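You operate a simulated robot arm through the tools that you are given. There is no shell and no other tool. Be economical: measure what you need, move in short steps, check, and stop when the job is done.

The job below is to be done with a simulated robot arm. You get a single attempt, and the scene is never put back.

Task
Join chain piece No 35 to the piece on the button plate, narrow ends together.
Fine: push them together, press the flat red button once for the link, then the big yellow button once for its keeper.

It is judged by the outcome, as a careful person would: the job done as asked, and still so three seconds after it is handed in. It fails if anything else is knocked over, pushed out of place, dropped, spilled or broken.

Robot
A 6-joint arm with a two-finger parallel gripper, fixed in place. Base frame: the origin is at the foot of the arm, x ahead of it, y to its left, z up; the work surface is at about z = 908. Lengths are in mm, angles in rad, forces in N, time in s.
With the tool pointing down near the work surface it reaches from about 140 to 840 mm from the base axis. Its first joint turns from -2.897 to 2.897 rad. Payload 3.91 kg.
The TCP is the grasp point between the finger pads, 30 mm short of the fingertips. In the tool frame z runs along the fingers and y along their closing line. Largest opening 110 mm; finger width 20, thickness 10; the body of the gripper, 48 by 112 mm, starts 55 mm behind the TCP.
Orientation is told as [roll, pitch, yaw] about the base's x, y, z axes, in that order, counted from this pose: with the fingers straight down and closing along the base's y, the tool's x points along the base's -x, its y along +y and its z along -z.

Tools
- The arm moves only by the tool jog_arm. Its arguments are lists of equal length, an entry for each row: "delta_pos": the shift along the base's x, y, z in mm, a list of three; "delta_rot": the turn, a rotation vector about the base's x, y, z in degrees, a list of three. In form: {"delta_pos": [[x, y, z], ...], "delta_rot": [[wx, wy, wz], ...]}. A call has 1 to 12 rows; each row shifts and turns the commanded pose from where the row before left it. "grip" is the gripper command, from -1 (fully open) to 1 (shut), values between in proportion, set as the call begins (left out, the last holds). A row lasts 0.2 s, in which the tool goes at most 50 mm and 0.15 rad; a call with a longer step from one row to the next is refused whole, and so is a gripper value outside its range. A pose out of reach is approached as far as the arm can. The call stops where the force on the tool passes 90 N (or 10 N more than at its start, if that is more) or the arm is blocked; 0.2 s more then pass. Each finger travels about 108 mm/s and halts on what it meets, pressing with about 28 N; the grip force reading is that of the motor and also rises with nothing between the fingers. The clock runs only during rows and for 0.2 s after the last one: add rows that do not move to give the fingers time. It gives the time, the measured TCP pose, the force on the tool (base axes), the opening and the grip force at its end, in the units of the frame above (readings bear some noise), with the torque about the TCP (base axes, N m) and any sound that the robot's microphone picked up.
- Cameras (640 x 400 px; columns grow to the right, rows downward): "scene" is fixed at [54.8, 638.2, 1639.4]; the picture's right is [-0.60, -0.80, 0.00], its down [-0.67, 0.51, -0.53] and it looks along [0.42, -0.32, -0.85] (base axes); focal length 240 px, centre (320, 200). "wrist" rides on the gripper at [77, 7, -114] in the tool frame; the picture's right is [-0.09, 1.00, 0.00], its down [-0.80, -0.07, -0.59] and it looks along [-0.59, -0.05, 0.80] (tool axes); focal length 270 px, centre (320, 200). There is no depth. A picture from a camera that has moved, and an enlarged one, comes with that camera's place and axes in the base frame and with its lens. The place of the scene camera against the robot may be out by one fixed shift of up to 18 mm in any direction.
- snapshot(camera): a new picture of that camera. It takes no simulated time.
- lift_body(by): slides the trunk up (or, below 0, down) by that many mm; the arm rides with it, the base frame stays. It gives what a move gives, with no picture.
- zoom(camera, box): a new picture of the part [left, top, right, bottom] of that camera's present view, enlarged. It takes no simulated time.
- close_job(): hands the job in; it is judged then, once.

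Go step by step. Nothing tells you positions but the pictures and the camera data: compare them with the known pose of the tool, close in by small moves and look again before you grip or let go. The budget is 120 turns and 64 pictures, counting those below and the enlarged ones. Unless the task says otherwise, let go and move clear before handing in, and close with one line.

The tools are called after ">>>" as a command line: name --argument value ..., lists and objects as JSON in quotes. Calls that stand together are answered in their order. jog_arm: Moves the arm, as the interface text tells. Its arguments: {"type":"object","properties":{"delta_pos":{"type":"array","items":{"type":"array","items":{"type":"number"}}},"delta_rot":{"type":"array","items":{"type":"array","items":{"type":"number"}}},"grip":{"type":"number"}},"required":["delta_pos","delta_rot"]} The other tools are called the same way: lift_body (by) slides the trunk up or down; snapshot (camera) takes a picture; zoom (camera, box) takes an enlarged picture of a part of a camera's view; close_job () hands the job in.

At the start:

```text
time_s: 0.0
tool_pos: [307.3, 281.0, 1251.5]
tcp_rot: [0.0, 0.001, 0.0]
wrist_force: [0.4, 0.1, -0.2]
moment: [0.01, 0.01, -0.02]
finger_gap: 109.9
grasp_force: 0.1
trunk travel left (down, up): [-450.0, 90.0]
```

scene: 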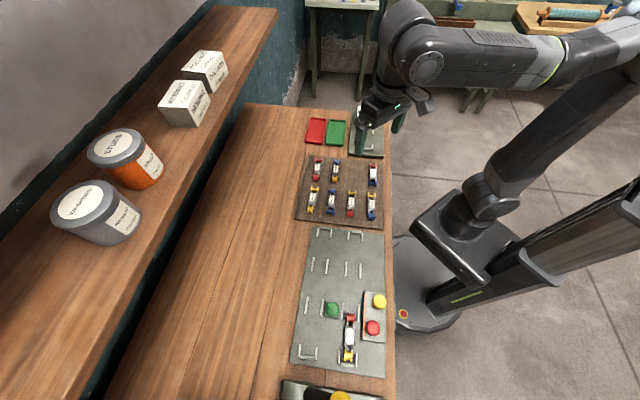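
wrist: 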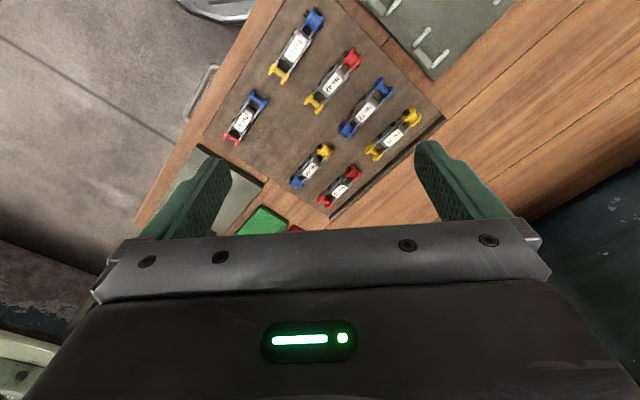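

I see a tray with seven chain pieces and a plate with buttons and one piece already on it. I'll zoom in on both to read labels and layout.

>>> zoom --camera "scene" --box '[280, 225, 400, 400]'

>>> zoom --camera "wrist" --box '[200, 0, 460, 220]'

>>> zoom --camera "scene" --box '[290, 100, 400, 230]'

```text
2.29 times, centred on (340, 312) of scene
camera zoom: at [54.8, 638.2, 1639.4], right [-0.6, -0.8, 0.0], down [-0.67, 0.51, -0.53], along [0.42, -0.32, -0.85], focal length 549 px, centre (274, -57)
```

zoom: 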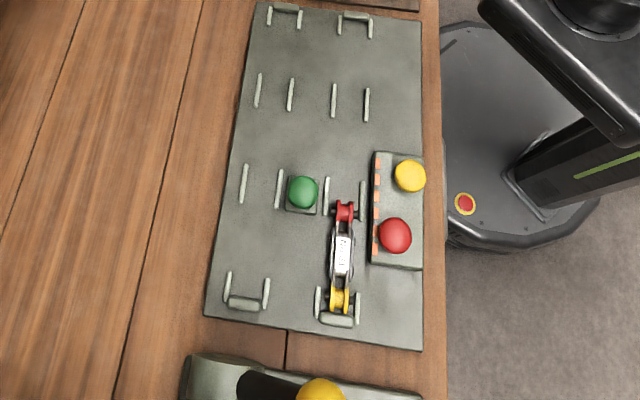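

```text
1.82 times, centred on (330, 110) of wrist
camera zoom: at [231.5, 287.8, 1365.5], right [0.09, 1.0, 0.0], down [0.8, -0.07, 0.59], along [0.59, -0.05, -0.8], focal length 491 px, centre (302, 364)
```

zoom: 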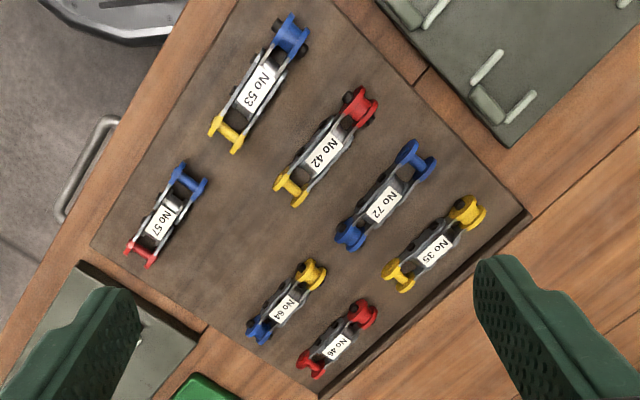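

```text
3.08 times, centred on (345, 165) of scene
camera zoom: at [54.8, 638.2, 1639.4], right [-0.6, -0.8, 0.0], down [-0.67, 0.51, -0.53], along [0.42, -0.32, -0.85], focal length 739 px, centre (243, 308)
```

zoom: 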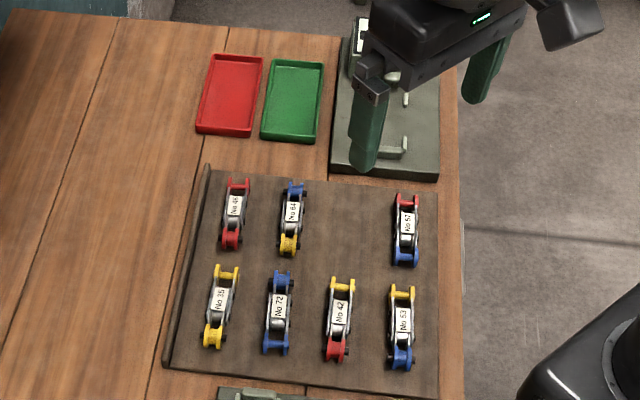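

No 35 (yellow on both ends) lies near (425, 395). The button plate is around (15, 490). I'll turn the wrist camera to look at the button plate up close.

>>> jog_arm --delta_pos '[[-25, 4, -9], [-25, 4, -9], [-25, 4, -9], [-25, 4, -9], [-25, 4, -9], [-25, 4, -9], [-25, 4, -9], [-25, 4, -9], [-25, 4, -9], [-25, 4, -9], [-25, 4, -9]]' --delta_rot '[[0, 0, 8.18], [0, 0, 8.18], [0, 0, 8.18], [0, 0, 8.18], [0, 0, 8.18], [0, 0, 8.18], [0, 0, 8.18], [0, 0, 8.18], [0, 0, 8.18], [0, 0, 8.18], [0, 0, 8.2]]'

>>> snapshot --camera "wrist"

```text
time_s: 2.4
tool_pos: [34.5, 328.9, 1154.1]
tcp_rot: [0.0, -0.001, 1.574]
wrist_force: [-0.1, 0.4, -0.2]
moment: [0.0, 0.0, 0.0]
finger_gap: 110.1
grasp_force: 0.2
trunk travel left (down, up): [-450.0, 90.0]
```

```text
58 pictures are left
camera wrist: at [27.9, 251.4, 1267.6], right [-1.0, 0.09, 0.0], down [0.07, 0.8, 0.59], along [0.05, 0.59, -0.8], focal length 270 px, centre (320, 200)
```

wrist: 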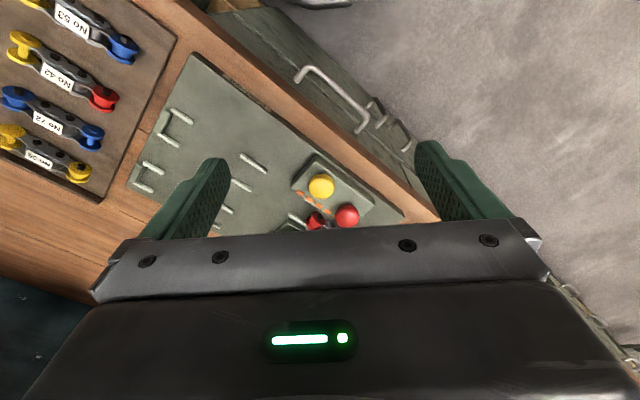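

The plate is partly hidden behind the gripper, so I'll move forward in y to bring it under the camera.

>>> jog_arm --delta_pos '[[0, 40, 0], [0, 40, 0], [0, 40, 0], [0, 40, 0]]' --delta_rot '[[0, 0, 0], [0, 0, 0], [0, 0, 0], [0, 0, 0]]'

>>> snapshot --camera "wrist"

```text
time_s: 3.4
tool_pos: [33.2, 487.0, 1149.8]
tcp_rot: [-0.001, 0.002, 1.572]
wrist_force: [0.8, -0.8, -0.4]
moment: [-0.03, 0.02, 0.0]
finger_gap: 110.1
grasp_force: 0.0
trunk travel left (down, up): [-450.0, 90.0]
```

```text
57 pictures are left
camera wrist: at [26.8, 409.4, 1263.9], right [-1.0, 0.09, 0.0], down [0.07, 0.8, 0.59], along [0.05, 0.59, -0.8], focal length 270 px, centre (320, 200)
```

wrist: 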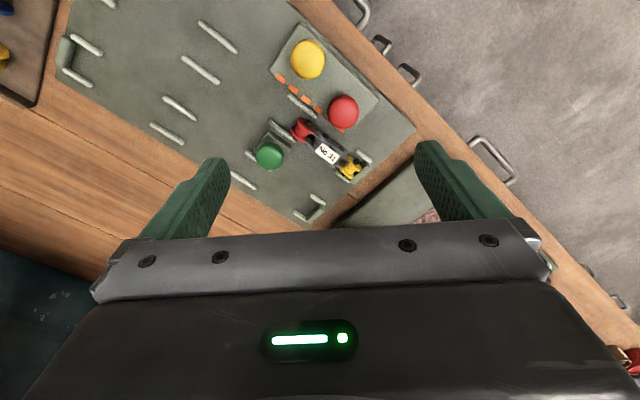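

>>> zoom --camera "wrist" --box '[230, 20, 430, 220]'

>>> zoom --camera "scene" --box '[270, 360, 410, 400]'

>>> zoom --camera "wrist" --box '[50, 0, 250, 200]'

```text
2.00 times, centred on (330, 120) of wrist
camera zoom: at [26.8, 409.4, 1263.9], right [-1.0, 0.09, 0.0], down [0.07, 0.8, 0.59], along [0.05, 0.59, -0.8], focal length 541 px, centre (300, 360)
```

zoom: 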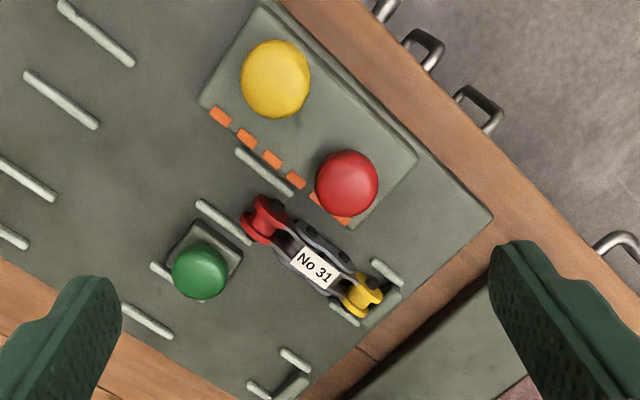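

```text
4.57 times, centred on (340, 380) of scene
camera zoom: at [54.8, 638.2, 1639.4], right [-0.6, -0.8, 0.0], down [-0.67, 0.51, -0.53], along [0.42, -0.32, -0.85], focal length 1098 px, centre (229, -623)
```

zoom: 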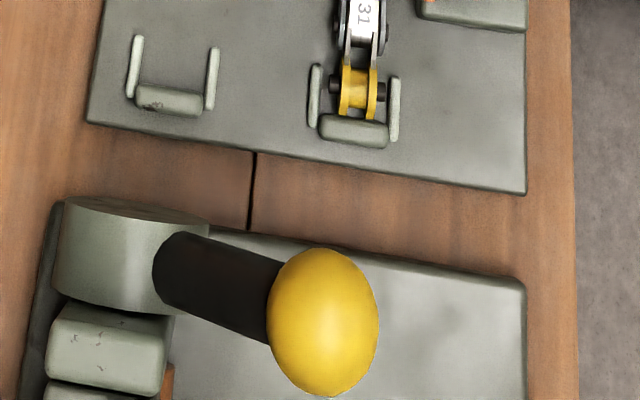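

```text
2.00 times, centred on (150, 100) of wrist
camera zoom: at [26.8, 409.4, 1263.9], right [-1.0, 0.09, 0.0], down [0.07, 0.8, 0.59], along [0.05, 0.59, -0.8], focal length 541 px, centre (660, 400)
```

zoom: 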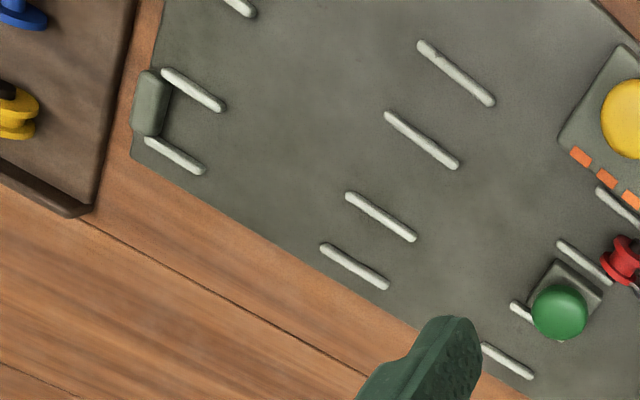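

The piece on the plate is No 31: its red end is near (63, 545) and its yellow end near (-2, 607), so the lane runs at about -45°. I need a closer look to tell which end is narrow.

>>> jog_arm --delta_pos '[[2, 40, -20], [0, 40, -20], [0, 30, -20], [0, 0, 0]]' --delta_rot '[[0, 0, 0], [0, 0, 0], [0, 0, 0], [0, 0, 0]]'

>>> zoom --camera "wrist" --box '[250, 0, 400, 140]'

>>> snapshot --camera "wrist"

>>> zoom --camera "scene" --box '[290, 100, 400, 230]'

```text
time_s: 4.4
tool_pos: [33.1, 597.4, 1089.3]
tcp_rot: [0.0, -0.001, 1.57]
wrist_force: [-0.4, -0.3, -0.9]
moment: [-0.01, 0.03, 0.0]
finger_gap: 110.1
grasp_force: 0.0
trunk travel left (down, up): [-450.0, 90.0]
```

```text
2.86 times, centred on (325, 70) of wrist
camera zoom: at [26.6, 519.5, 1202.8], right [-1.0, 0.09, 0.0], down [0.07, 0.8, 0.59], along [0.05, 0.59, -0.8], focal length 772 px, centre (306, 571)
```

zoom: 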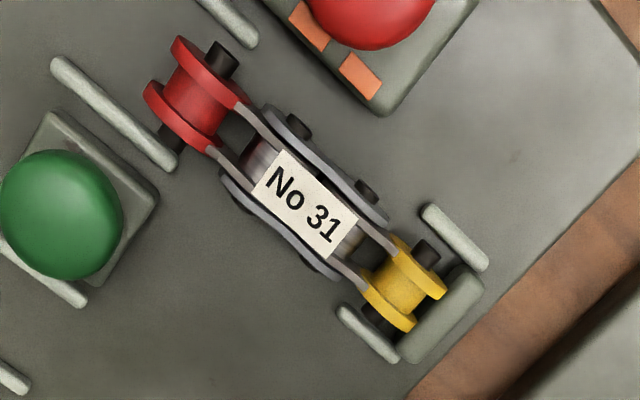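

```text
52 pictures are left
camera wrist: at [26.6, 519.5, 1202.8], right [-1.0, 0.09, 0.0], down [0.07, 0.8, 0.59], along [0.05, 0.59, -0.8], focal length 270 px, centre (320, 200)
```

wrist: 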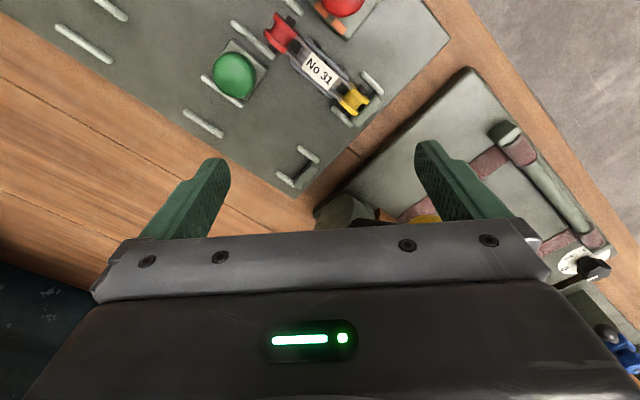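

```text
3.08 times, centred on (345, 165) of scene
camera zoom: at [54.8, 638.2, 1639.4], right [-0.6, -0.8, 0.0], down [-0.67, 0.51, -0.53], along [0.42, -0.32, -0.85], focal length 739 px, centre (243, 308)
```

zoom: 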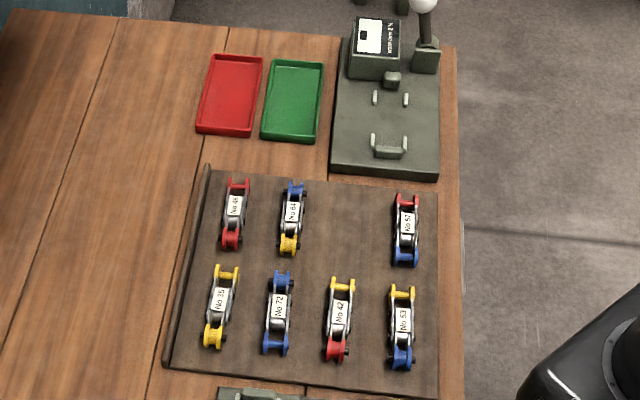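

I need to see No 35 equally closely to compare its ends, so I'll move over the tray with yaw 0.

>>> jog_arm --delta_pos '[[38, -19, 0], [38, -19, 0], [38, -19, 0], [38, -19, 0], [38, -19, 0], [38, -19, 0], [38, -19, 0], [38, -19, 0], [38, -19, 0], [38, -19, 0], [37, -19, 0], [0, 0, 0]]' --delta_rot '[[0, 0, -8.18], [0, 0, -8.18], [0, 0, -8.18], [0, 0, -8.18], [0, 0, -8.18], [0, 0, -8.18], [0, 0, -8.18], [0, 0, -8.18], [0, 0, -8.18], [0, 0, -8.18], [0, 0, -8.18], [0, 0, 0]]'

>>> snapshot --camera "wrist"

>>> zoom --camera "wrist" --box '[230, 0, 410, 140]'

```text
time_s: 7.0
tool_pos: [453.1, 386.3, 1094.7]
tcp_rot: [0.0, -0.001, 0.001]
wrist_force: [1.0, -0.1, -0.3]
moment: [-0.01, 0.03, 0.02]
finger_gap: 110.0
grasp_force: 0.1
trunk travel left (down, up): [-450.0, 90.0]
```

```text
50 pictures are left
camera wrist: at [376.5, 392.4, 1208.3], right [0.09, 1.0, 0.0], down [0.8, -0.07, 0.59], along [0.59, -0.05, -0.8], focal length 270 px, centre (320, 200)
```

wrist: 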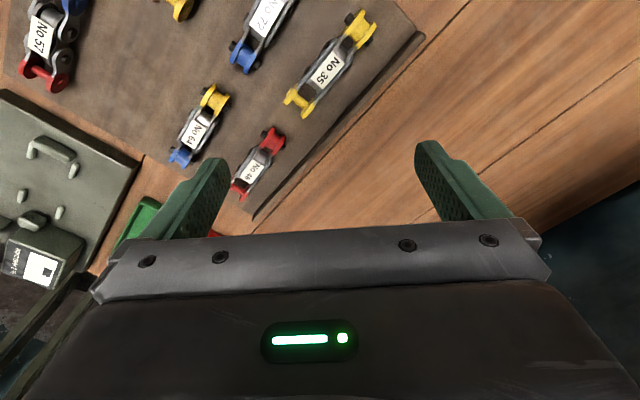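

```text
2.86 times, centred on (320, 70) of wrist
camera zoom: at [376.5, 392.4, 1208.3], right [0.09, 1.0, 0.0], down [0.8, -0.07, 0.59], along [0.59, -0.05, -0.8], focal length 772 px, centre (320, 571)
```

zoom: 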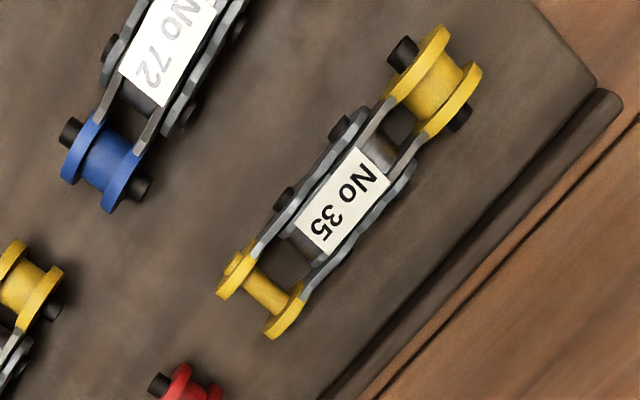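

No 35's narrow end (flanged spool with pins sticking out) already faces the button plate, at about (400, 425). Its wide end is near (458, 367) and its axis sits at about -45.6°. I'll turn to yaw -45.6°, set the opening to about 58 mm and hover over its middle.

>>> jog_arm --delta_pos '[[-3.77, 1.37, -14], [-3.77, 1.37, -14], [-3.77, 1.37, -14], [-3.77, 1.37, -14], [-3.77, 1.37, -14], [-3.75, 1.37, -14.7], [0, 0, 0]]' --delta_rot '[[0, 0, -7.6], [0, 0, -7.6], [0, 0, -7.6], [0, 0, -7.6], [0, 0, -7.6], [0, 0, -7.6], [0, 0, 0]]' --grip -0.05

>>> snapshot --camera "wrist"

```text
time_s: 8.6
tool_pos: [428.7, 395.0, 1007.6]
tcp_rot: [-0.001, 0.001, -0.798]
wrist_force: [-0.2, -0.5, 0.2]
moment: [-0.01, 0.03, 0.0]
finger_gap: 57.9
grasp_force: 0.0
trunk travel left (down, up): [-450.0, 90.0]
```

```text
48 pictures are left
camera wrist: at [380.6, 454.1, 1122.2], right [0.77, 0.63, 0.0], down [0.51, -0.62, 0.59], along [0.38, -0.46, -0.8], focal length 270 px, centre (320, 200)
```

wrist: 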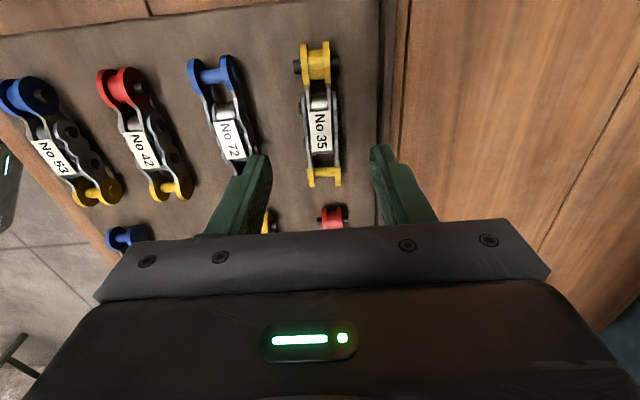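

The fingers straddle No 35 well. I'll shift about 1.5 mm across and go down to put the tips near 925.

>>> jog_arm --delta_pos '[[1, 1, -15], [0, 0, -15], [0, 0, -12], [0, 0, -8], [0, 0, 0]]' --delta_rot '[[0, 0, 0], [0, 0, 0], [0, 0, 0], [0, 0, 0], [0, 0, 0]]'

>>> snapshot --camera "wrist"

>>> zoom --camera "scene" --box '[290, 140, 390, 230]'

```text
time_s: 9.8
tool_pos: [429.5, 394.4, 957.6]
tcp_rot: [0.0, 0.001, -0.794]
wrist_force: [-0.1, -0.4, 0.1]
moment: [-0.04, 0.0, 0.02]
finger_gap: 57.7
grasp_force: 0.1
trunk travel left (down, up): [-450.0, 90.0]
```

```text
47 pictures are left
camera wrist: at [381.5, 454.3, 1071.2], right [0.77, 0.63, 0.0], down [0.51, -0.62, 0.59], along [0.38, -0.46, -0.8], focal length 270 px, centre (320, 200)
```

wrist: 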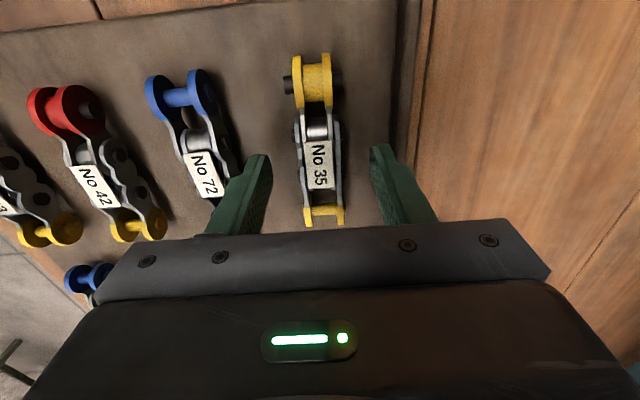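

```text
4.44 times, centred on (340, 185) of scene
camera zoom: at [54.8, 638.2, 1639.4], right [-0.6, -0.8, 0.0], down [-0.67, 0.51, -0.53], along [0.42, -0.32, -0.85], focal length 1068 px, centre (231, 267)
```

zoom: 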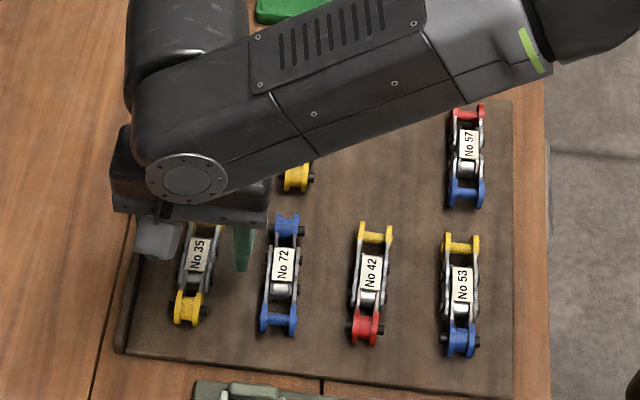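

The spool axis triangulates to z of about 927, so I'll lower a few more mm and close gently.

>>> jog_arm --delta_pos '[[0, 0, -3], [0, 0, -3], [0, 0, -1], [0, 0, 0]]' --delta_rot '[[0, 0, 0], [0, 0, 0], [0, 0, 0], [0, 0, 0]]'

>>> jog_arm --delta_pos '[[0, 0, 0], [0, 0, 0], [0, 0, 0], [0, 0, 0]]' --delta_rot '[[0, 0, 0], [0, 0, 0], [0, 0, 0], [0, 0, 0]]' --grip 1

>>> snapshot --camera "wrist"

```text
time_s: 10.8
tool_pos: [431.1, 397.2, 950.5]
tcp_rot: [0.0, -0.001, -0.796]
wrist_force: [-0.4, 0.2, 0.7]
moment: [0.03, 0.0, -0.02]
finger_gap: 57.9
grasp_force: 0.0
trunk travel left (down, up): [-450.0, 90.0]
```

```text
time_s: 11.8
tool_pos: [430.6, 397.8, 949.5]
tcp_rot: [-0.001, 0.0, -0.795]
wrist_force: [0.0, -0.6, 0.0]
moment: [-0.02, -0.04, 0.01]
finger_gap: 29.6
grasp_force: 27.7
trunk travel left (down, up): [-450.0, 90.0]
```

```text
45 pictures are left
camera wrist: at [381.9, 455.9, 1064.5], right [0.77, 0.63, 0.0], down [0.51, -0.62, 0.59], along [0.38, -0.46, -0.8], focal length 270 px, centre (320, 200)
```

wrist: 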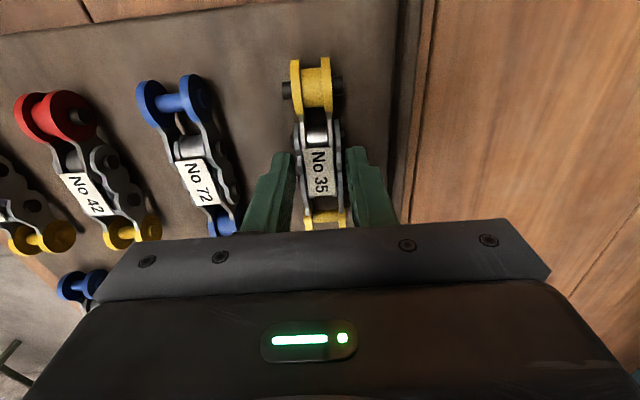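

It's gripped at 29.6 mm. I'll lift and check that it's held.

>>> jog_arm --delta_pos '[[0, 0, 10], [0, 0, 25], [0, 0, 30], [0, 0, 30], [0, 0, 0]]' --delta_rot '[[0, 0, 0], [0, 0, 0], [0, 0, 0], [0, 0, 0], [0, 0, 0]]'

>>> snapshot --camera "wrist"

```text
time_s: 13.0
tool_pos: [430.0, 396.9, 1046.5]
tcp_rot: [0.001, -0.001, -0.797]
wrist_force: [-0.4, 0.3, -1.3]
moment: [-0.03, -0.03, 0.01]
finger_gap: 29.5
grasp_force: 28.2
trunk travel left (down, up): [-450.0, 90.0]
```

```text
44 pictures are left
camera wrist: at [381.3, 456.7, 1160.4], right [0.77, 0.63, 0.0], down [0.51, -0.62, 0.59], along [0.38, -0.46, -0.8], focal length 270 px, centre (320, 200)
```

wrist: 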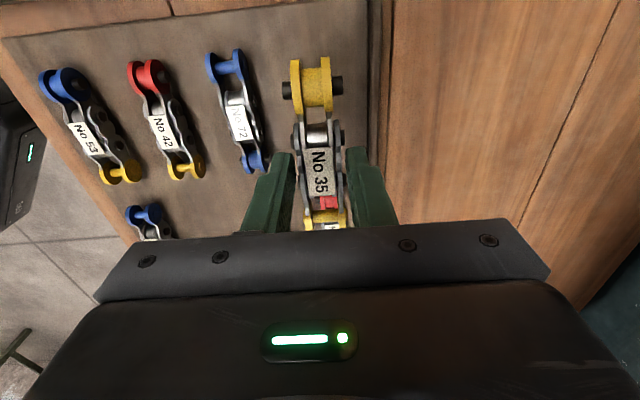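

It's held securely. I'll move over the lane, about 12 mm short of contact with No 31, staying high.

>>> jog_arm --delta_pos '[[-30, 8, 0], [-35, 10, 0], [-35, 10, 0], [-35, 10, 0], [-35, 10, 0], [-35, 10, 0], [-35, 10, 0], [-35, 9, 0], [-33, 7, -10], [0, 0, 0]]' --delta_rot '[[0, 0, 0.9], [0, 0, 0], [0, 0, 0], [0, 0, 0], [0, 0, 0], [0, 0, 0], [0, 0, 0], [0, 0, 0], [0, 0, 0], [0, 0, 0]]'

>>> snapshot --camera "wrist"

>>> zoom --camera "scene" --box '[280, 225, 400, 380]'

```text
time_s: 15.2
tool_pos: [118.7, 481.0, 1035.0]
tcp_rot: [0.001, 0.002, -0.778]
wrist_force: [0.0, 0.1, -2.5]
moment: [-0.02, 0.0, 0.0]
finger_gap: 29.3
grasp_force: 28.1
trunk travel left (down, up): [-450.0, 90.0]
```

```text
43 pictures are left
camera wrist: at [69.2, 539.7, 1149.0], right [0.76, 0.65, 0.0], down [0.52, -0.61, 0.59], along [0.38, -0.45, -0.8], focal length 270 px, centre (320, 200)
```

wrist: 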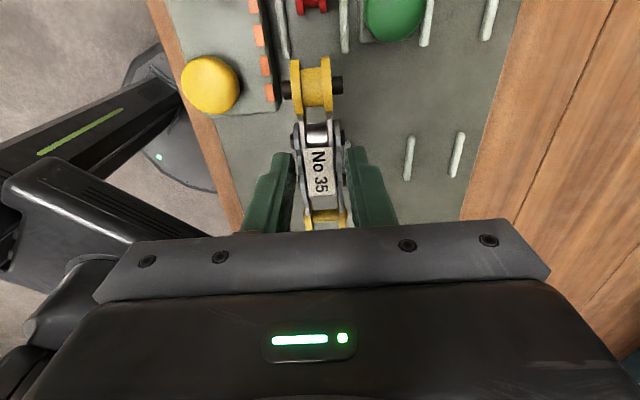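

```text
2.58 times, centred on (340, 302) of scene
camera zoom: at [54.8, 638.2, 1639.4], right [-0.6, -0.8, 0.0], down [-0.67, 0.51, -0.53], along [0.42, -0.32, -0.85], focal length 620 px, centre (268, -64)
```

zoom: 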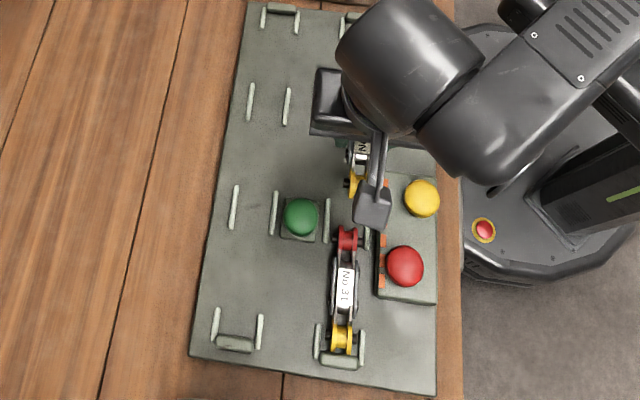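

The part is aligned within about 2 mm across the lane. I'll back off 10 mm along the lane, centre it and lower partway.

>>> jog_arm --delta_pos '[[8.5, -5.7, 0], [0, 0, -20], [0, 0, -25], [0, 0, -20], [0, 0, 0]]' --delta_rot '[[0, 0, 0], [0, 0, 0], [0, 0, 0], [0, 0, 0], [0, 0, 0]]'

>>> snapshot --camera "wrist"

>>> zoom --camera "scene" --box '[290, 240, 400, 360]'

```text
time_s: 16.4
tool_pos: [128.1, 475.3, 968.8]
tcp_rot: [0.001, 0.0, -0.779]
wrist_force: [0.4, 0.4, -2.0]
moment: [0.02, -0.03, 0.03]
finger_gap: 29.6
grasp_force: 27.6
trunk travel left (down, up): [-450.0, 90.0]
```

```text
41 pictures are left
camera wrist: at [78.7, 533.3, 1083.8], right [0.76, 0.65, 0.0], down [0.52, -0.61, 0.59], along [0.38, -0.45, -0.8], focal length 270 px, centre (320, 200)
```

wrist: 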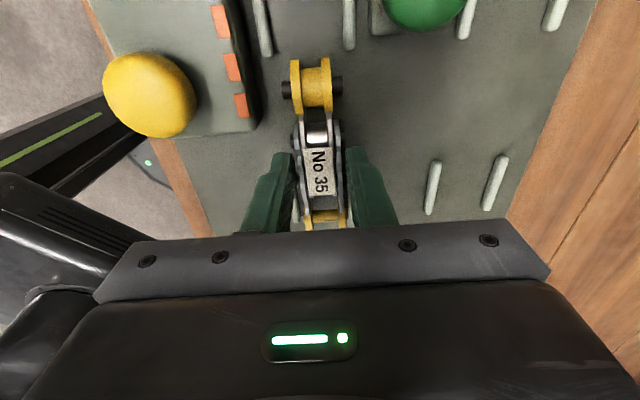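

```text
3.33 times, centred on (345, 300) of scene
camera zoom: at [54.8, 638.2, 1639.4], right [-0.6, -0.8, 0.0], down [-0.67, 0.51, -0.53], along [0.42, -0.32, -0.85], focal length 801 px, centre (237, -133)
```

zoom: 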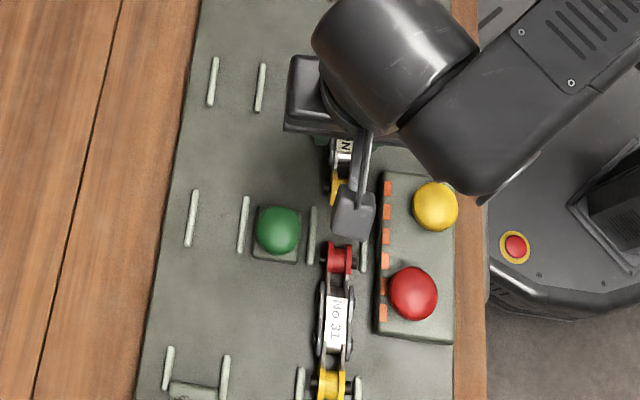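

It's well centred. I'll lower gently until the piece rests on the plate.

>>> jog_arm --delta_pos '[[0, 0, -6], [0, 0, -5], [0, 0, -3], [0, 0, -2], [0, 0, 0]]' --delta_rot '[[0, 0, 0], [0, 0, 0], [0, 0, 0], [0, 0, 0], [0, 0, 0]]'

>>> zoom --camera "wrist" --box '[220, 0, 420, 140]'

```text
time_s: 17.6
tool_pos: [129.7, 472.6, 955.2]
tcp_rot: [0.001, 0.001, -0.78]
wrist_force: [0.0, 3.3, 23.0]
moment: [0.05, 0.05, 0.04]
finger_gap: 29.6
grasp_force: 28.1
trunk travel left (down, up): [-450.0, 90.0]
```

```text
2.86 times, centred on (320, 70) of wrist
camera zoom: at [79.9, 532.0, 1069.6], right [0.76, 0.65, 0.0], down [0.52, -0.62, 0.59], along [0.39, -0.45, -0.81], focal length 772 px, centre (320, 571)
```

zoom: 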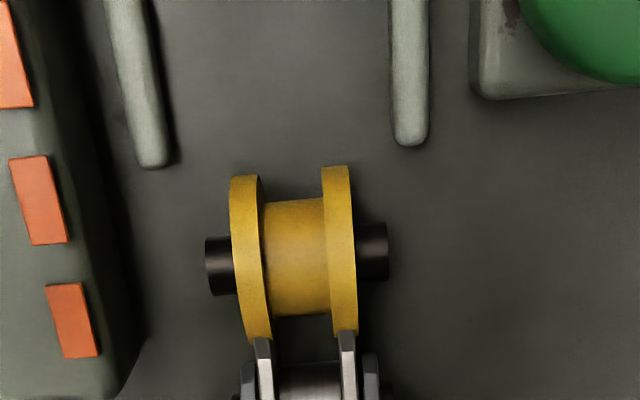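

The piece is in contact with the plate at TCP z of about 955. I'll ease the pressure, shift 2 mm toward the pad and slide along the lane toward No 31.

>>> jog_arm --delta_pos '[[0, 0, 2.2], [-1.4, -1.4, 0], [-2.1, 2.1, 0], [-2.1, 2.1, 0], [0, 0, 0]]' --delta_rot '[[0, 0, 0], [0, 0, 0], [0, 0, 0], [0, 0, 0], [0, 0, 0]]'

>>> zoom --camera "wrist" --box '[220, 0, 420, 140]'

```text
time_s: 18.8
tool_pos: [124.9, 477.6, 955.8]
tcp_rot: [-0.002, 0.002, -0.78]
wrist_force: [-0.2, 1.0, -1.9]
moment: [0.01, 0.0, 0.01]
finger_gap: 29.5
grasp_force: 28.0
trunk travel left (down, up): [-450.0, 90.0]
```

```text
2.86 times, centred on (320, 70) of wrist
camera zoom: at [74.9, 536.2, 1070.2], right [0.76, 0.65, 0.0], down [0.52, -0.61, 0.6], along [0.38, -0.45, -0.8], focal length 772 px, centre (320, 571)
```

zoom: 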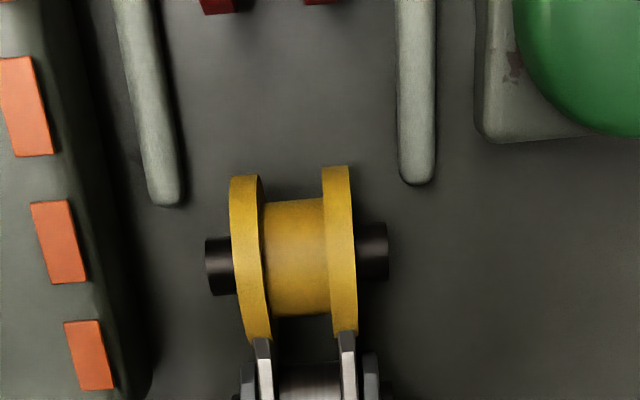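

Now it's centred between the rails, and red flanges of No 31 show at the top. I'll advance about 12 mm.

>>> jog_arm --delta_pos '[[-2.5, 1.6, 0], [-2.1, 2.1, 0], [-2.1, 2.1, 0], [-2.1, 2.1, 0], [0, 0, 0]]' --delta_rot '[[0, 0, 0], [0, 0, 0], [0, 0, 0], [0, 0, 0], [0, 0, 0]]'

>>> zoom --camera "wrist" --box '[220, 0, 420, 140]'

```text
time_s: 20.0
tool_pos: [113.8, 487.4, 957.2]
tcp_rot: [0.001, -0.002, -0.78]
wrist_force: [0.0, -0.3, -2.1]
moment: [0.02, 0.0, 0.06]
finger_gap: 29.6
grasp_force: 28.4
trunk travel left (down, up): [-450.0, 90.0]
```

```text
2.86 times, centred on (320, 70) of wrist
camera zoom: at [65.4, 544.8, 1071.1], right [0.76, 0.65, 0.0], down [0.52, -0.61, 0.59], along [0.38, -0.45, -0.8], focal length 772 px, centre (320, 571)
```

zoom: 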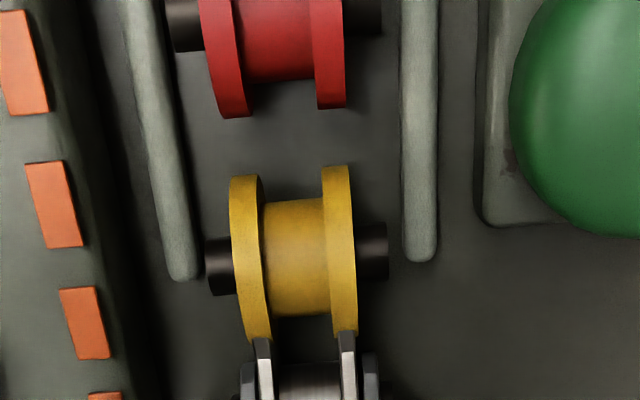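

About 9 mm remain. I'll advance in small steps and watch the force.

>>> jog_arm --delta_pos '[[-2.1, 2.1, 0], [-2.1, 2.1, 0], [-0.7, 0.7, 0], [0, 0, 0]]' --delta_rot '[[0, 0, 0], [0, 0, 0], [0, 0, 0], [0, 0, 0]]'

>>> zoom --camera "wrist" --box '[220, 0, 420, 140]'

```text
time_s: 21.0
tool_pos: [111.1, 491.9, 957.7]
tcp_rot: [0.0, 0.001, -0.78]
wrist_force: [-0.2, 0.1, -1.9]
moment: [0.01, -0.02, 0.0]
finger_gap: 29.4
grasp_force: 27.8
trunk travel left (down, up): [-450.0, 90.0]
```

```text
2.86 times, centred on (320, 70) of wrist
camera zoom: at [61.9, 549.2, 1071.3], right [0.76, 0.65, 0.0], down [0.52, -0.61, 0.59], along [0.38, -0.45, -0.8], focal length 772 px, centre (320, 571)
```

zoom: 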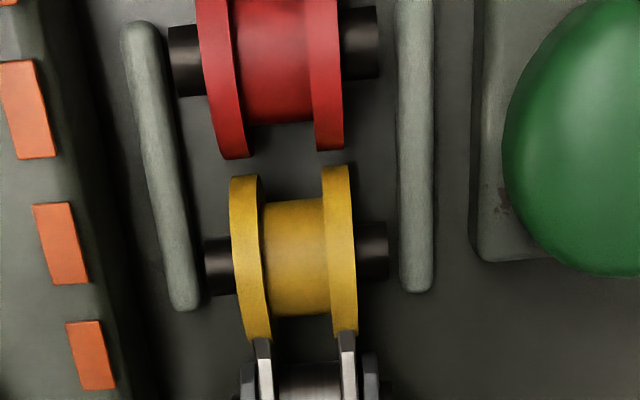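

A small gap remains. I'll lower about 1.5 mm to seat it, then creep forward.

>>> jog_arm --delta_pos '[[0, 0, -1.5], [-0.7, 0.7, 0], [-0.7, 0.7, 0], [-0.7, 0.7, 0], [0, 0, 0]]' --delta_rot '[[0, 0, 0], [0, 0, 0], [0, 0, 0], [0, 0, 0], [0, 0, 0]]'

>>> zoom --camera "wrist" --box '[220, 0, 420, 140]'

```text
time_s: 22.2
tool_pos: [110.6, 492.0, 955.2]
tcp_rot: [-0.002, 0.001, -0.781]
wrist_force: [1.8, 0.1, 2.6]
moment: [-0.12, -0.06, -0.02]
finger_gap: 29.4
grasp_force: 27.7
trunk travel left (down, up): [-450.0, 90.0]
```

```text
2.86 times, centred on (320, 70) of wrist
camera zoom: at [60.2, 550.0, 1069.5], right [0.76, 0.65, 0.0], down [0.52, -0.61, 0.59], along [0.38, -0.45, -0.8], focal length 772 px, centre (320, 571)
```

zoom: 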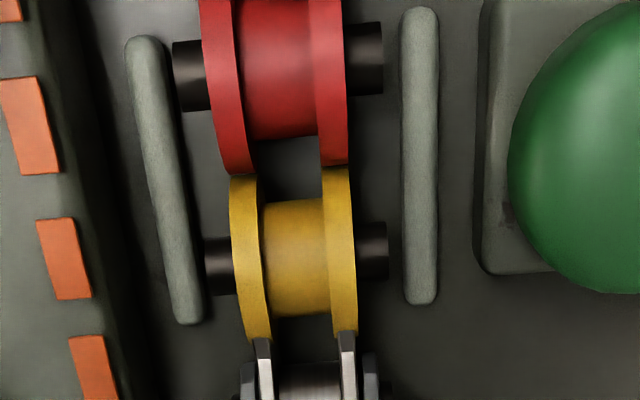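

The spools look to be touching. I'll push gently another 1.5 mm to confirm by force.

>>> jog_arm --delta_pos '[[-0.5, 0.5, 0], [-0.5, 0.5, 0], [-0.5, 0.5, 0], [0, 0, 0]]' --delta_rot '[[0, 0, 0], [0, 0, 0], [0, 0, 0], [0, 0, 0]]'

>>> zoom --camera "wrist" --box '[220, 0, 420, 140]'

```text
time_s: 23.2
tool_pos: [107.2, 492.1, 954.6]
tcp_rot: [0.001, 0.001, -0.779]
wrist_force: [6.0, -4.6, 6.0]
moment: [-0.22, -0.28, -0.06]
finger_gap: 29.4
grasp_force: 28.3
trunk travel left (down, up): [-450.0, 90.0]
```

```text
2.86 times, centred on (320, 70) of wrist
camera zoom: at [59.0, 551.2, 1069.4], right [0.76, 0.65, 0.0], down [0.52, -0.61, 0.59], along [0.38, -0.45, -0.8], focal length 772 px, centre (320, 571)
```

zoom: 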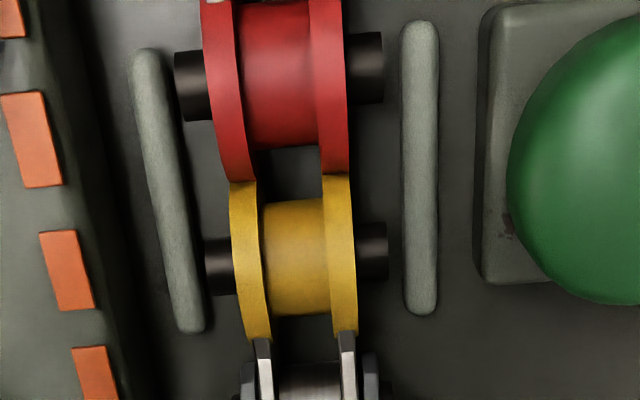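

There's clear contact at about 7.5 N along the lane. One more small push, then release with a small opening.

>>> jog_arm --delta_pos '[[-0.5, 0.5, 0], [0, 0, 0]]' --delta_rot '[[0, 0, 0], [0, 0, 0]]'

>>> jog_arm --delta_pos '[[0, 0, 0], [0, 0, 0], [0, 0, 0]]' --delta_rot '[[0, 0, 0], [0, 0, 0], [0, 0, 0]]' --grip 0.27

>>> zoom --camera "wrist" --box '[200, 0, 440, 240]'

```text
time_s: 23.8
tool_pos: [108.0, 492.6, 954.5]
tcp_rot: [0.0, 0.0, -0.78]
wrist_force: [10.0, -9.4, 7.4]
moment: [-0.31, -0.36, -0.09]
finger_gap: 29.4
grasp_force: 27.6
trunk travel left (down, up): [-450.0, 90.0]
```

```text
time_s: 24.6
tool_pos: [108.2, 494.3, 954.4]
tcp_rot: [-0.001, -0.002, -0.781]
wrist_force: [-1.0, -0.3, 0.1]
moment: [0.05, -0.01, 0.01]
finger_gap: 39.9
grasp_force: 0.1
trunk travel left (down, up): [-450.0, 90.0]
```

```text
1.67 times, centred on (320, 120) of wrist
camera zoom: at [57.6, 552.8, 1068.8], right [0.76, 0.65, 0.0], down [0.52, -0.61, 0.59], along [0.38, -0.45, -0.8], focal length 450 px, centre (320, 333)
```

zoom: 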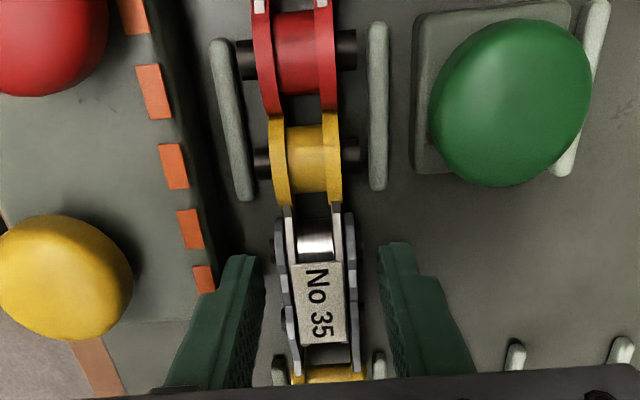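

The spools are touching and the gripper is free. I'll raise straight up and look at the result.

>>> jog_arm --delta_pos '[[0, 0, 10], [0, 0, 25], [0, 0, 35], [0, 0, 35], [0, 0, 0]]' --delta_rot '[[0, 0, 0], [0, 0, 0], [0, 0, 0], [0, 0, 0], [0, 0, 0]]'

>>> snapshot --camera "wrist"

>>> zoom --camera "wrist" --box '[190, 0, 400, 140]'

```text
time_s: 25.8
tool_pos: [106.8, 494.8, 1059.0]
tcp_rot: [0.001, 0.001, -0.782]
wrist_force: [-0.4, -0.8, 0.2]
moment: [0.0, -0.02, 0.04]
finger_gap: 40.1
grasp_force: 0.0
trunk travel left (down, up): [-450.0, 90.0]
```

```text
32 pictures are left
camera wrist: at [56.4, 553.3, 1173.6], right [0.76, 0.65, 0.0], down [0.52, -0.61, 0.59], along [0.38, -0.45, -0.8], focal length 270 px, centre (320, 200)
```

wrist: 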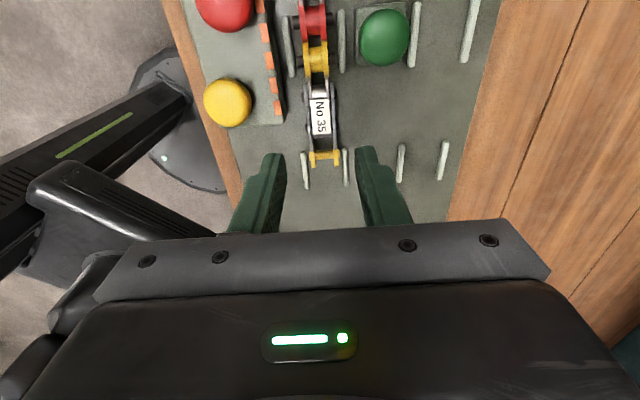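

```text
2.86 times, centred on (295, 70) of wrist
camera zoom: at [56.4, 553.3, 1173.6], right [0.76, 0.65, 0.0], down [0.52, -0.61, 0.59], along [0.38, -0.45, -0.8], focal length 772 px, centre (391, 571)
```

zoom: 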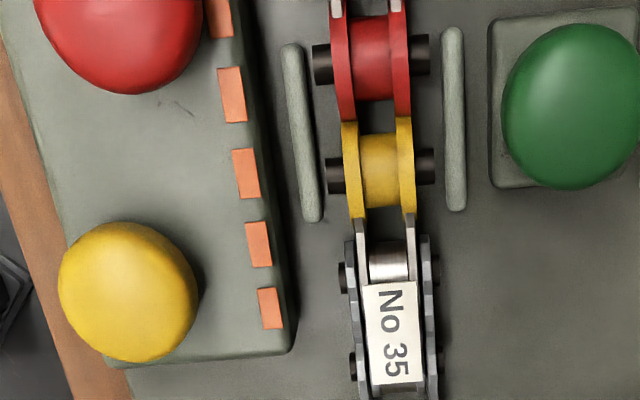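

The join looks right: the narrow ends are abutted between the rails. The red button is near (8, 513) with its top at about 960, and the yellow one is near (42, 457). I'll close the fingers and hover above red.

>>> jog_arm --delta_pos '[[-30, 6, 0], [-35, 6, 0], [-33.5, 6.4, -15], [0, 0, -14], [0, 0, 0]]' --delta_rot '[[0, 0, 0], [0, 0, 0], [0, 0, 0], [0, 0, 0], [0, 0, 0]]' --grip 1

>>> snapshot --camera "wrist"

>>> zoom --camera "scene" --box '[280, 250, 420, 390]'

```text
time_s: 27.0
tool_pos: [11.0, 513.9, 1031.0]
tcp_rot: [-0.001, 0.001, -0.779]
wrist_force: [0.0, 0.2, 0.0]
moment: [0.02, -0.01, 0.02]
finger_gap: 0.0
grasp_force: 27.6
trunk travel left (down, up): [-450.0, 90.0]
```

```text
30 pictures are left
camera wrist: at [-38.6, 571.7, 1144.2], right [0.76, 0.65, 0.0], down [0.52, -0.61, 0.59], along [0.38, -0.45, -0.8], focal length 270 px, centre (320, 200)
```

wrist: 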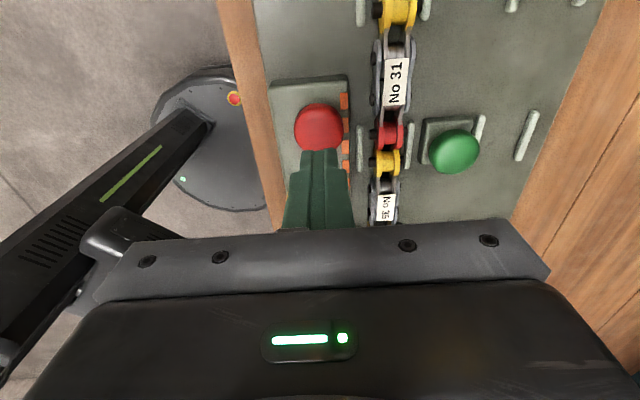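

```text
2.86 times, centred on (350, 320) of scene
camera zoom: at [54.8, 638.2, 1639.4], right [-0.6, -0.8, 0.0], down [-0.67, 0.51, -0.53], along [0.42, -0.32, -0.85], focal length 686 px, centre (234, -143)
```

zoom: 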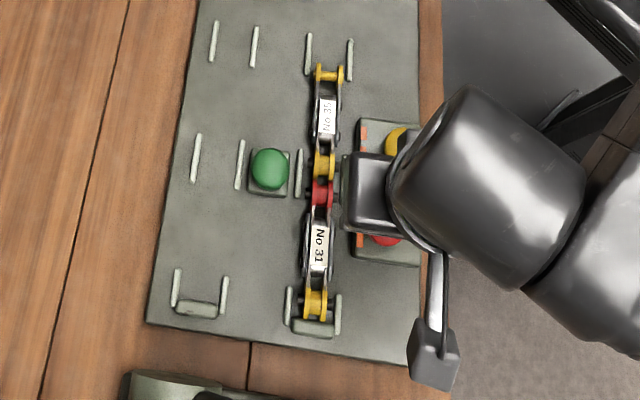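

I'm almost exactly above the red button. I'll come down and press in small steps, watching force and sound.

>>> jog_arm --delta_pos '[[-2, 1.3, -15], [0, 0, -15], [0, 0, -3], [0, 0, 0]]' --delta_rot '[[0, 0, 0], [0, 0, 0], [0, 0, 0], [0, 0, 0]]'

>>> snapshot --camera "wrist"

```text
time_s: 28.0
tool_pos: [7.0, 513.1, 998.4]
tcp_rot: [0.001, 0.0, -0.78]
wrist_force: [0.0, -0.9, 0.6]
moment: [-0.04, 0.03, 0.01]
finger_gap: 0.1
grasp_force: 28.2
trunk travel left (down, up): [-450.0, 90.0]
```

```text
28 pictures are left
camera wrist: at [-43.0, 571.9, 1111.7], right [0.76, 0.65, 0.0], down [0.52, -0.61, 0.59], along [0.38, -0.45, -0.8], focal length 270 px, centre (320, 200)
```

wrist: 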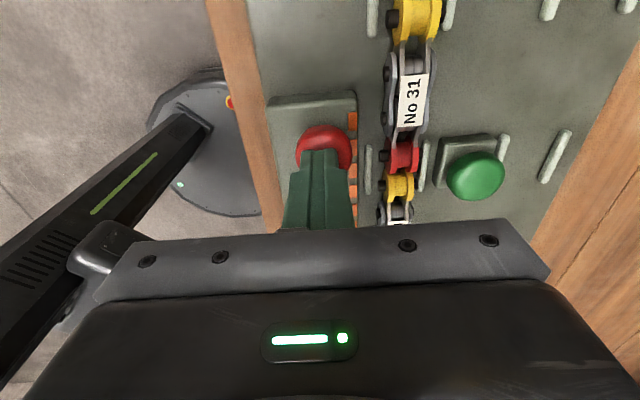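

>>> jog_arm --delta_pos '[[0, 0, -2.5], [0, 0, -2.5], [0, 0, -2.5]]' --delta_rot '[[0, 0, 0], [0, 0, 0], [0, 0, 0]]'

```text
time_s: 28.8
tool_pos: [6.6, 513.8, 992.5]
tcp_rot: [0.0, 0.001, -0.78]
wrist_force: [-1.7, -1.3, 4.7]
moment: [-0.05, 0.02, 0.02]
finger_gap: 0.0
grasp_force: 28.0
trunk travel left (down, up): [-450.0, 90.0]
```

Contact begins at about tip z 962. I'll continue pressing.

>>> jog_arm --delta_pos '[[0, 0, -1.5], [0, 0, -1.5], [0, 0, 0]]' --delta_rot '[[0, 0, 0], [0, 0, 0], [0, 0, 0]]'

```text
time_s: 29.6
tool_pos: [7.2, 513.6, 988.0]
tcp_rot: [0.0, 0.0, -0.782]
wrist_force: [0.4, 1.0, 5.7]
moment: [0.05, -0.05, 0.01]
finger_gap: 0.0
grasp_force: 27.8
trunk travel left (down, up): [-450.0, 90.0]
```

>>> jog_arm --delta_pos '[[0, 0, -1.5], [0, 0, -1.5], [0, 0, 0]]' --delta_rot '[[0, 0, 0], [0, 0, 0], [0, 0, 0]]'

```text
time_s: 30.4
tool_pos: [6.4, 512.5, 985.0]
tcp_rot: [-0.001, -0.001, -0.781]
wrist_force: [1.9, 3.0, 6.9]
moment: [0.11, -0.08, -0.01]
finger_gap: 0.1
grasp_force: 28.2
trunk travel left (down, up): [-450.0, 90.0]
heard: click
```

Click heard on the red button. I'll raise and check that the link appeared.

>>> jog_arm --delta_pos '[[0, 0, 5], [0, 0, 20], [0, 0, 25], [0, 0, 0]]' --delta_rot '[[0, 0, 0], [0, 0, 0], [0, 0, 0], [0, 0, 0]]'

>>> zoom --camera "wrist" --box '[240, 0, 480, 230]'

>>> zoom --camera "scene" --box '[310, 270, 380, 370]'

```text
time_s: 31.4
tool_pos: [5.8, 514.4, 1038.3]
tcp_rot: [-0.001, 0.0, -0.781]
wrist_force: [0.5, 0.2, 0.0]
moment: [-0.01, 0.01, -0.02]
finger_gap: 0.1
grasp_force: 27.9
trunk travel left (down, up): [-450.0, 90.0]
```

```text
1.74 times, centred on (360, 115) of wrist
camera zoom: at [-43.4, 573.4, 1150.9], right [0.76, 0.65, 0.0], down [0.52, -0.61, 0.59], along [0.38, -0.45, -0.8], focal length 470 px, centre (250, 348)
```

zoom: 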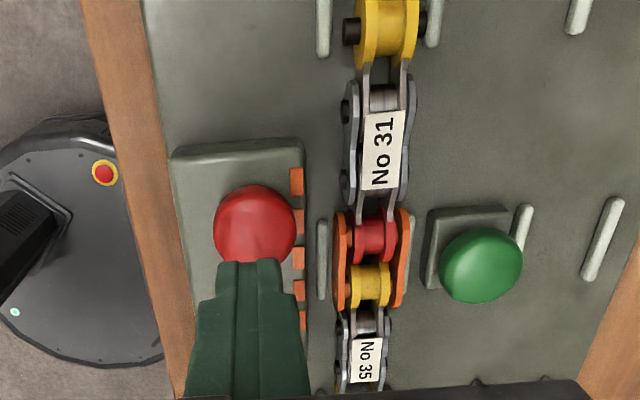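

```text
4.00 times, centred on (345, 320) of scene
camera zoom: at [54.8, 638.2, 1639.4], right [-0.6, -0.8, 0.0], down [-0.67, 0.51, -0.53], along [0.42, -0.32, -0.85], focal length 961 px, centre (220, -280)
```

zoom: 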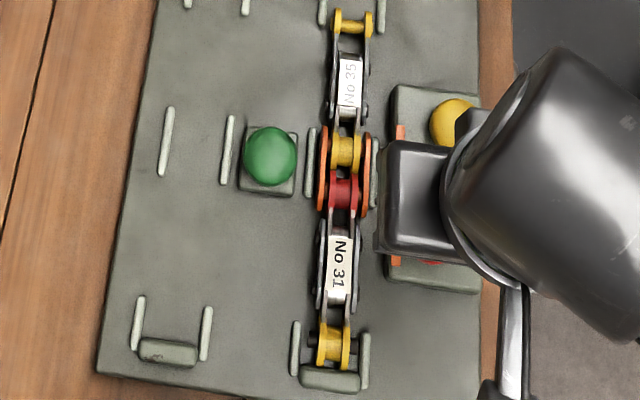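

The orange link plates now bridge both spools. Next is the yellow button at about (42, 457).

>>> jog_arm --delta_pos '[[18, -28, 0], [18, -28.5, 0], [0, 0, -10], [0, 0, 0]]' --delta_rot '[[0, 0, 0], [0, 0, 0], [0, 0, 0], [0, 0, 0]]'

>>> snapshot --camera "wrist"

```text
time_s: 32.4
tool_pos: [43.9, 459.4, 1024.9]
tcp_rot: [0.0, 0.001, -0.779]
wrist_force: [0.4, -0.5, 0.4]
moment: [-0.02, 0.01, 0.02]
finger_gap: 0.0
grasp_force: 28.5
trunk travel left (down, up): [-450.0, 90.0]
```

```text
25 pictures are left
camera wrist: at [-5.4, 517.5, 1139.2], right [0.76, 0.65, 0.0], down [0.52, -0.61, 0.59], along [0.38, -0.45, -0.8], focal length 270 px, centre (320, 200)
```

wrist: 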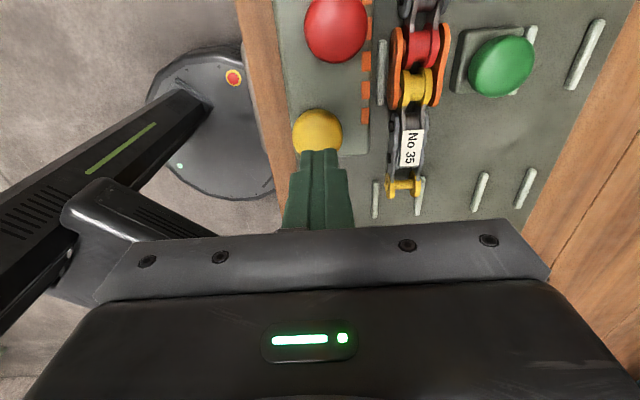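

I'm well above the yellow button. Coming down to press.

>>> jog_arm --delta_pos '[[-2, 0.5, -12], [0, 0, -12], [0, 0, -3], [0, 0, 0]]' --delta_rot '[[0, 0, 0], [0, 0, 0], [0, 0, 0], [0, 0, 0]]'

>>> jog_arm --delta_pos '[[0, 0, -2.5], [0, 0, -2.5], [0, 0, 0]]' --delta_rot '[[0, 0, 0], [0, 0, 0], [0, 0, 0]]'

```text
time_s: 33.4
tool_pos: [42.0, 458.0, 997.2]
tcp_rot: [0.001, -0.001, -0.779]
wrist_force: [-0.8, 0.0, 0.4]
moment: [-0.01, -0.02, -0.04]
finger_gap: 0.1
grasp_force: 27.7
trunk travel left (down, up): [-450.0, 90.0]
```

```text
time_s: 34.2
tool_pos: [42.3, 458.7, 991.5]
tcp_rot: [-0.001, 0.0, -0.78]
wrist_force: [1.0, 1.8, 4.2]
moment: [0.01, -0.06, 0.01]
finger_gap: 0.0
grasp_force: 28.0
trunk travel left (down, up): [-450.0, 90.0]
```

>>> jog_arm --delta_pos '[[0, 0, -1.5], [0, 0, -1.5], [0, 0, 0]]' --delta_rot '[[0, 0, 0], [0, 0, 0], [0, 0, 0]]'

```text
time_s: 35.0
tool_pos: [40.8, 457.3, 989.5]
tcp_rot: [-0.001, -0.001, -0.78]
wrist_force: [4.2, -0.3, 4.1]
moment: [0.01, -0.1, 0.02]
finger_gap: 0.0
grasp_force: 28.1
trunk travel left (down, up): [-450.0, 90.0]
```

No click yet, so I'll continue in small steps.

>>> jog_arm --delta_pos '[[0, 0, -1.5], [0, 0, -1.5], [0, 0, 0]]' --delta_rot '[[0, 0, 0], [0, 0, 0], [0, 0, 0]]'

```text
time_s: 35.8
tool_pos: [40.6, 457.6, 986.4]
tcp_rot: [0.0, -0.001, -0.782]
wrist_force: [3.6, 0.2, 6.3]
moment: [-0.03, -0.11, -0.02]
finger_gap: 0.0
grasp_force: 28.1
trunk travel left (down, up): [-450.0, 90.0]
```

>>> jog_arm --delta_pos '[[0, 0, -1.2], [0, 0, -1.2], [0, 0, 0]]' --delta_rot '[[0, 0, 0], [0, 0, 0], [0, 0, 0]]'

```text
time_s: 36.6
tool_pos: [40.1, 458.2, 985.4]
tcp_rot: [0.001, 0.001, -0.781]
wrist_force: [0.5, 0.7, 7.2]
moment: [-0.02, -0.03, 0.0]
finger_gap: 0.0
grasp_force: 27.8
trunk travel left (down, up): [-450.0, 90.0]
heard: click
```

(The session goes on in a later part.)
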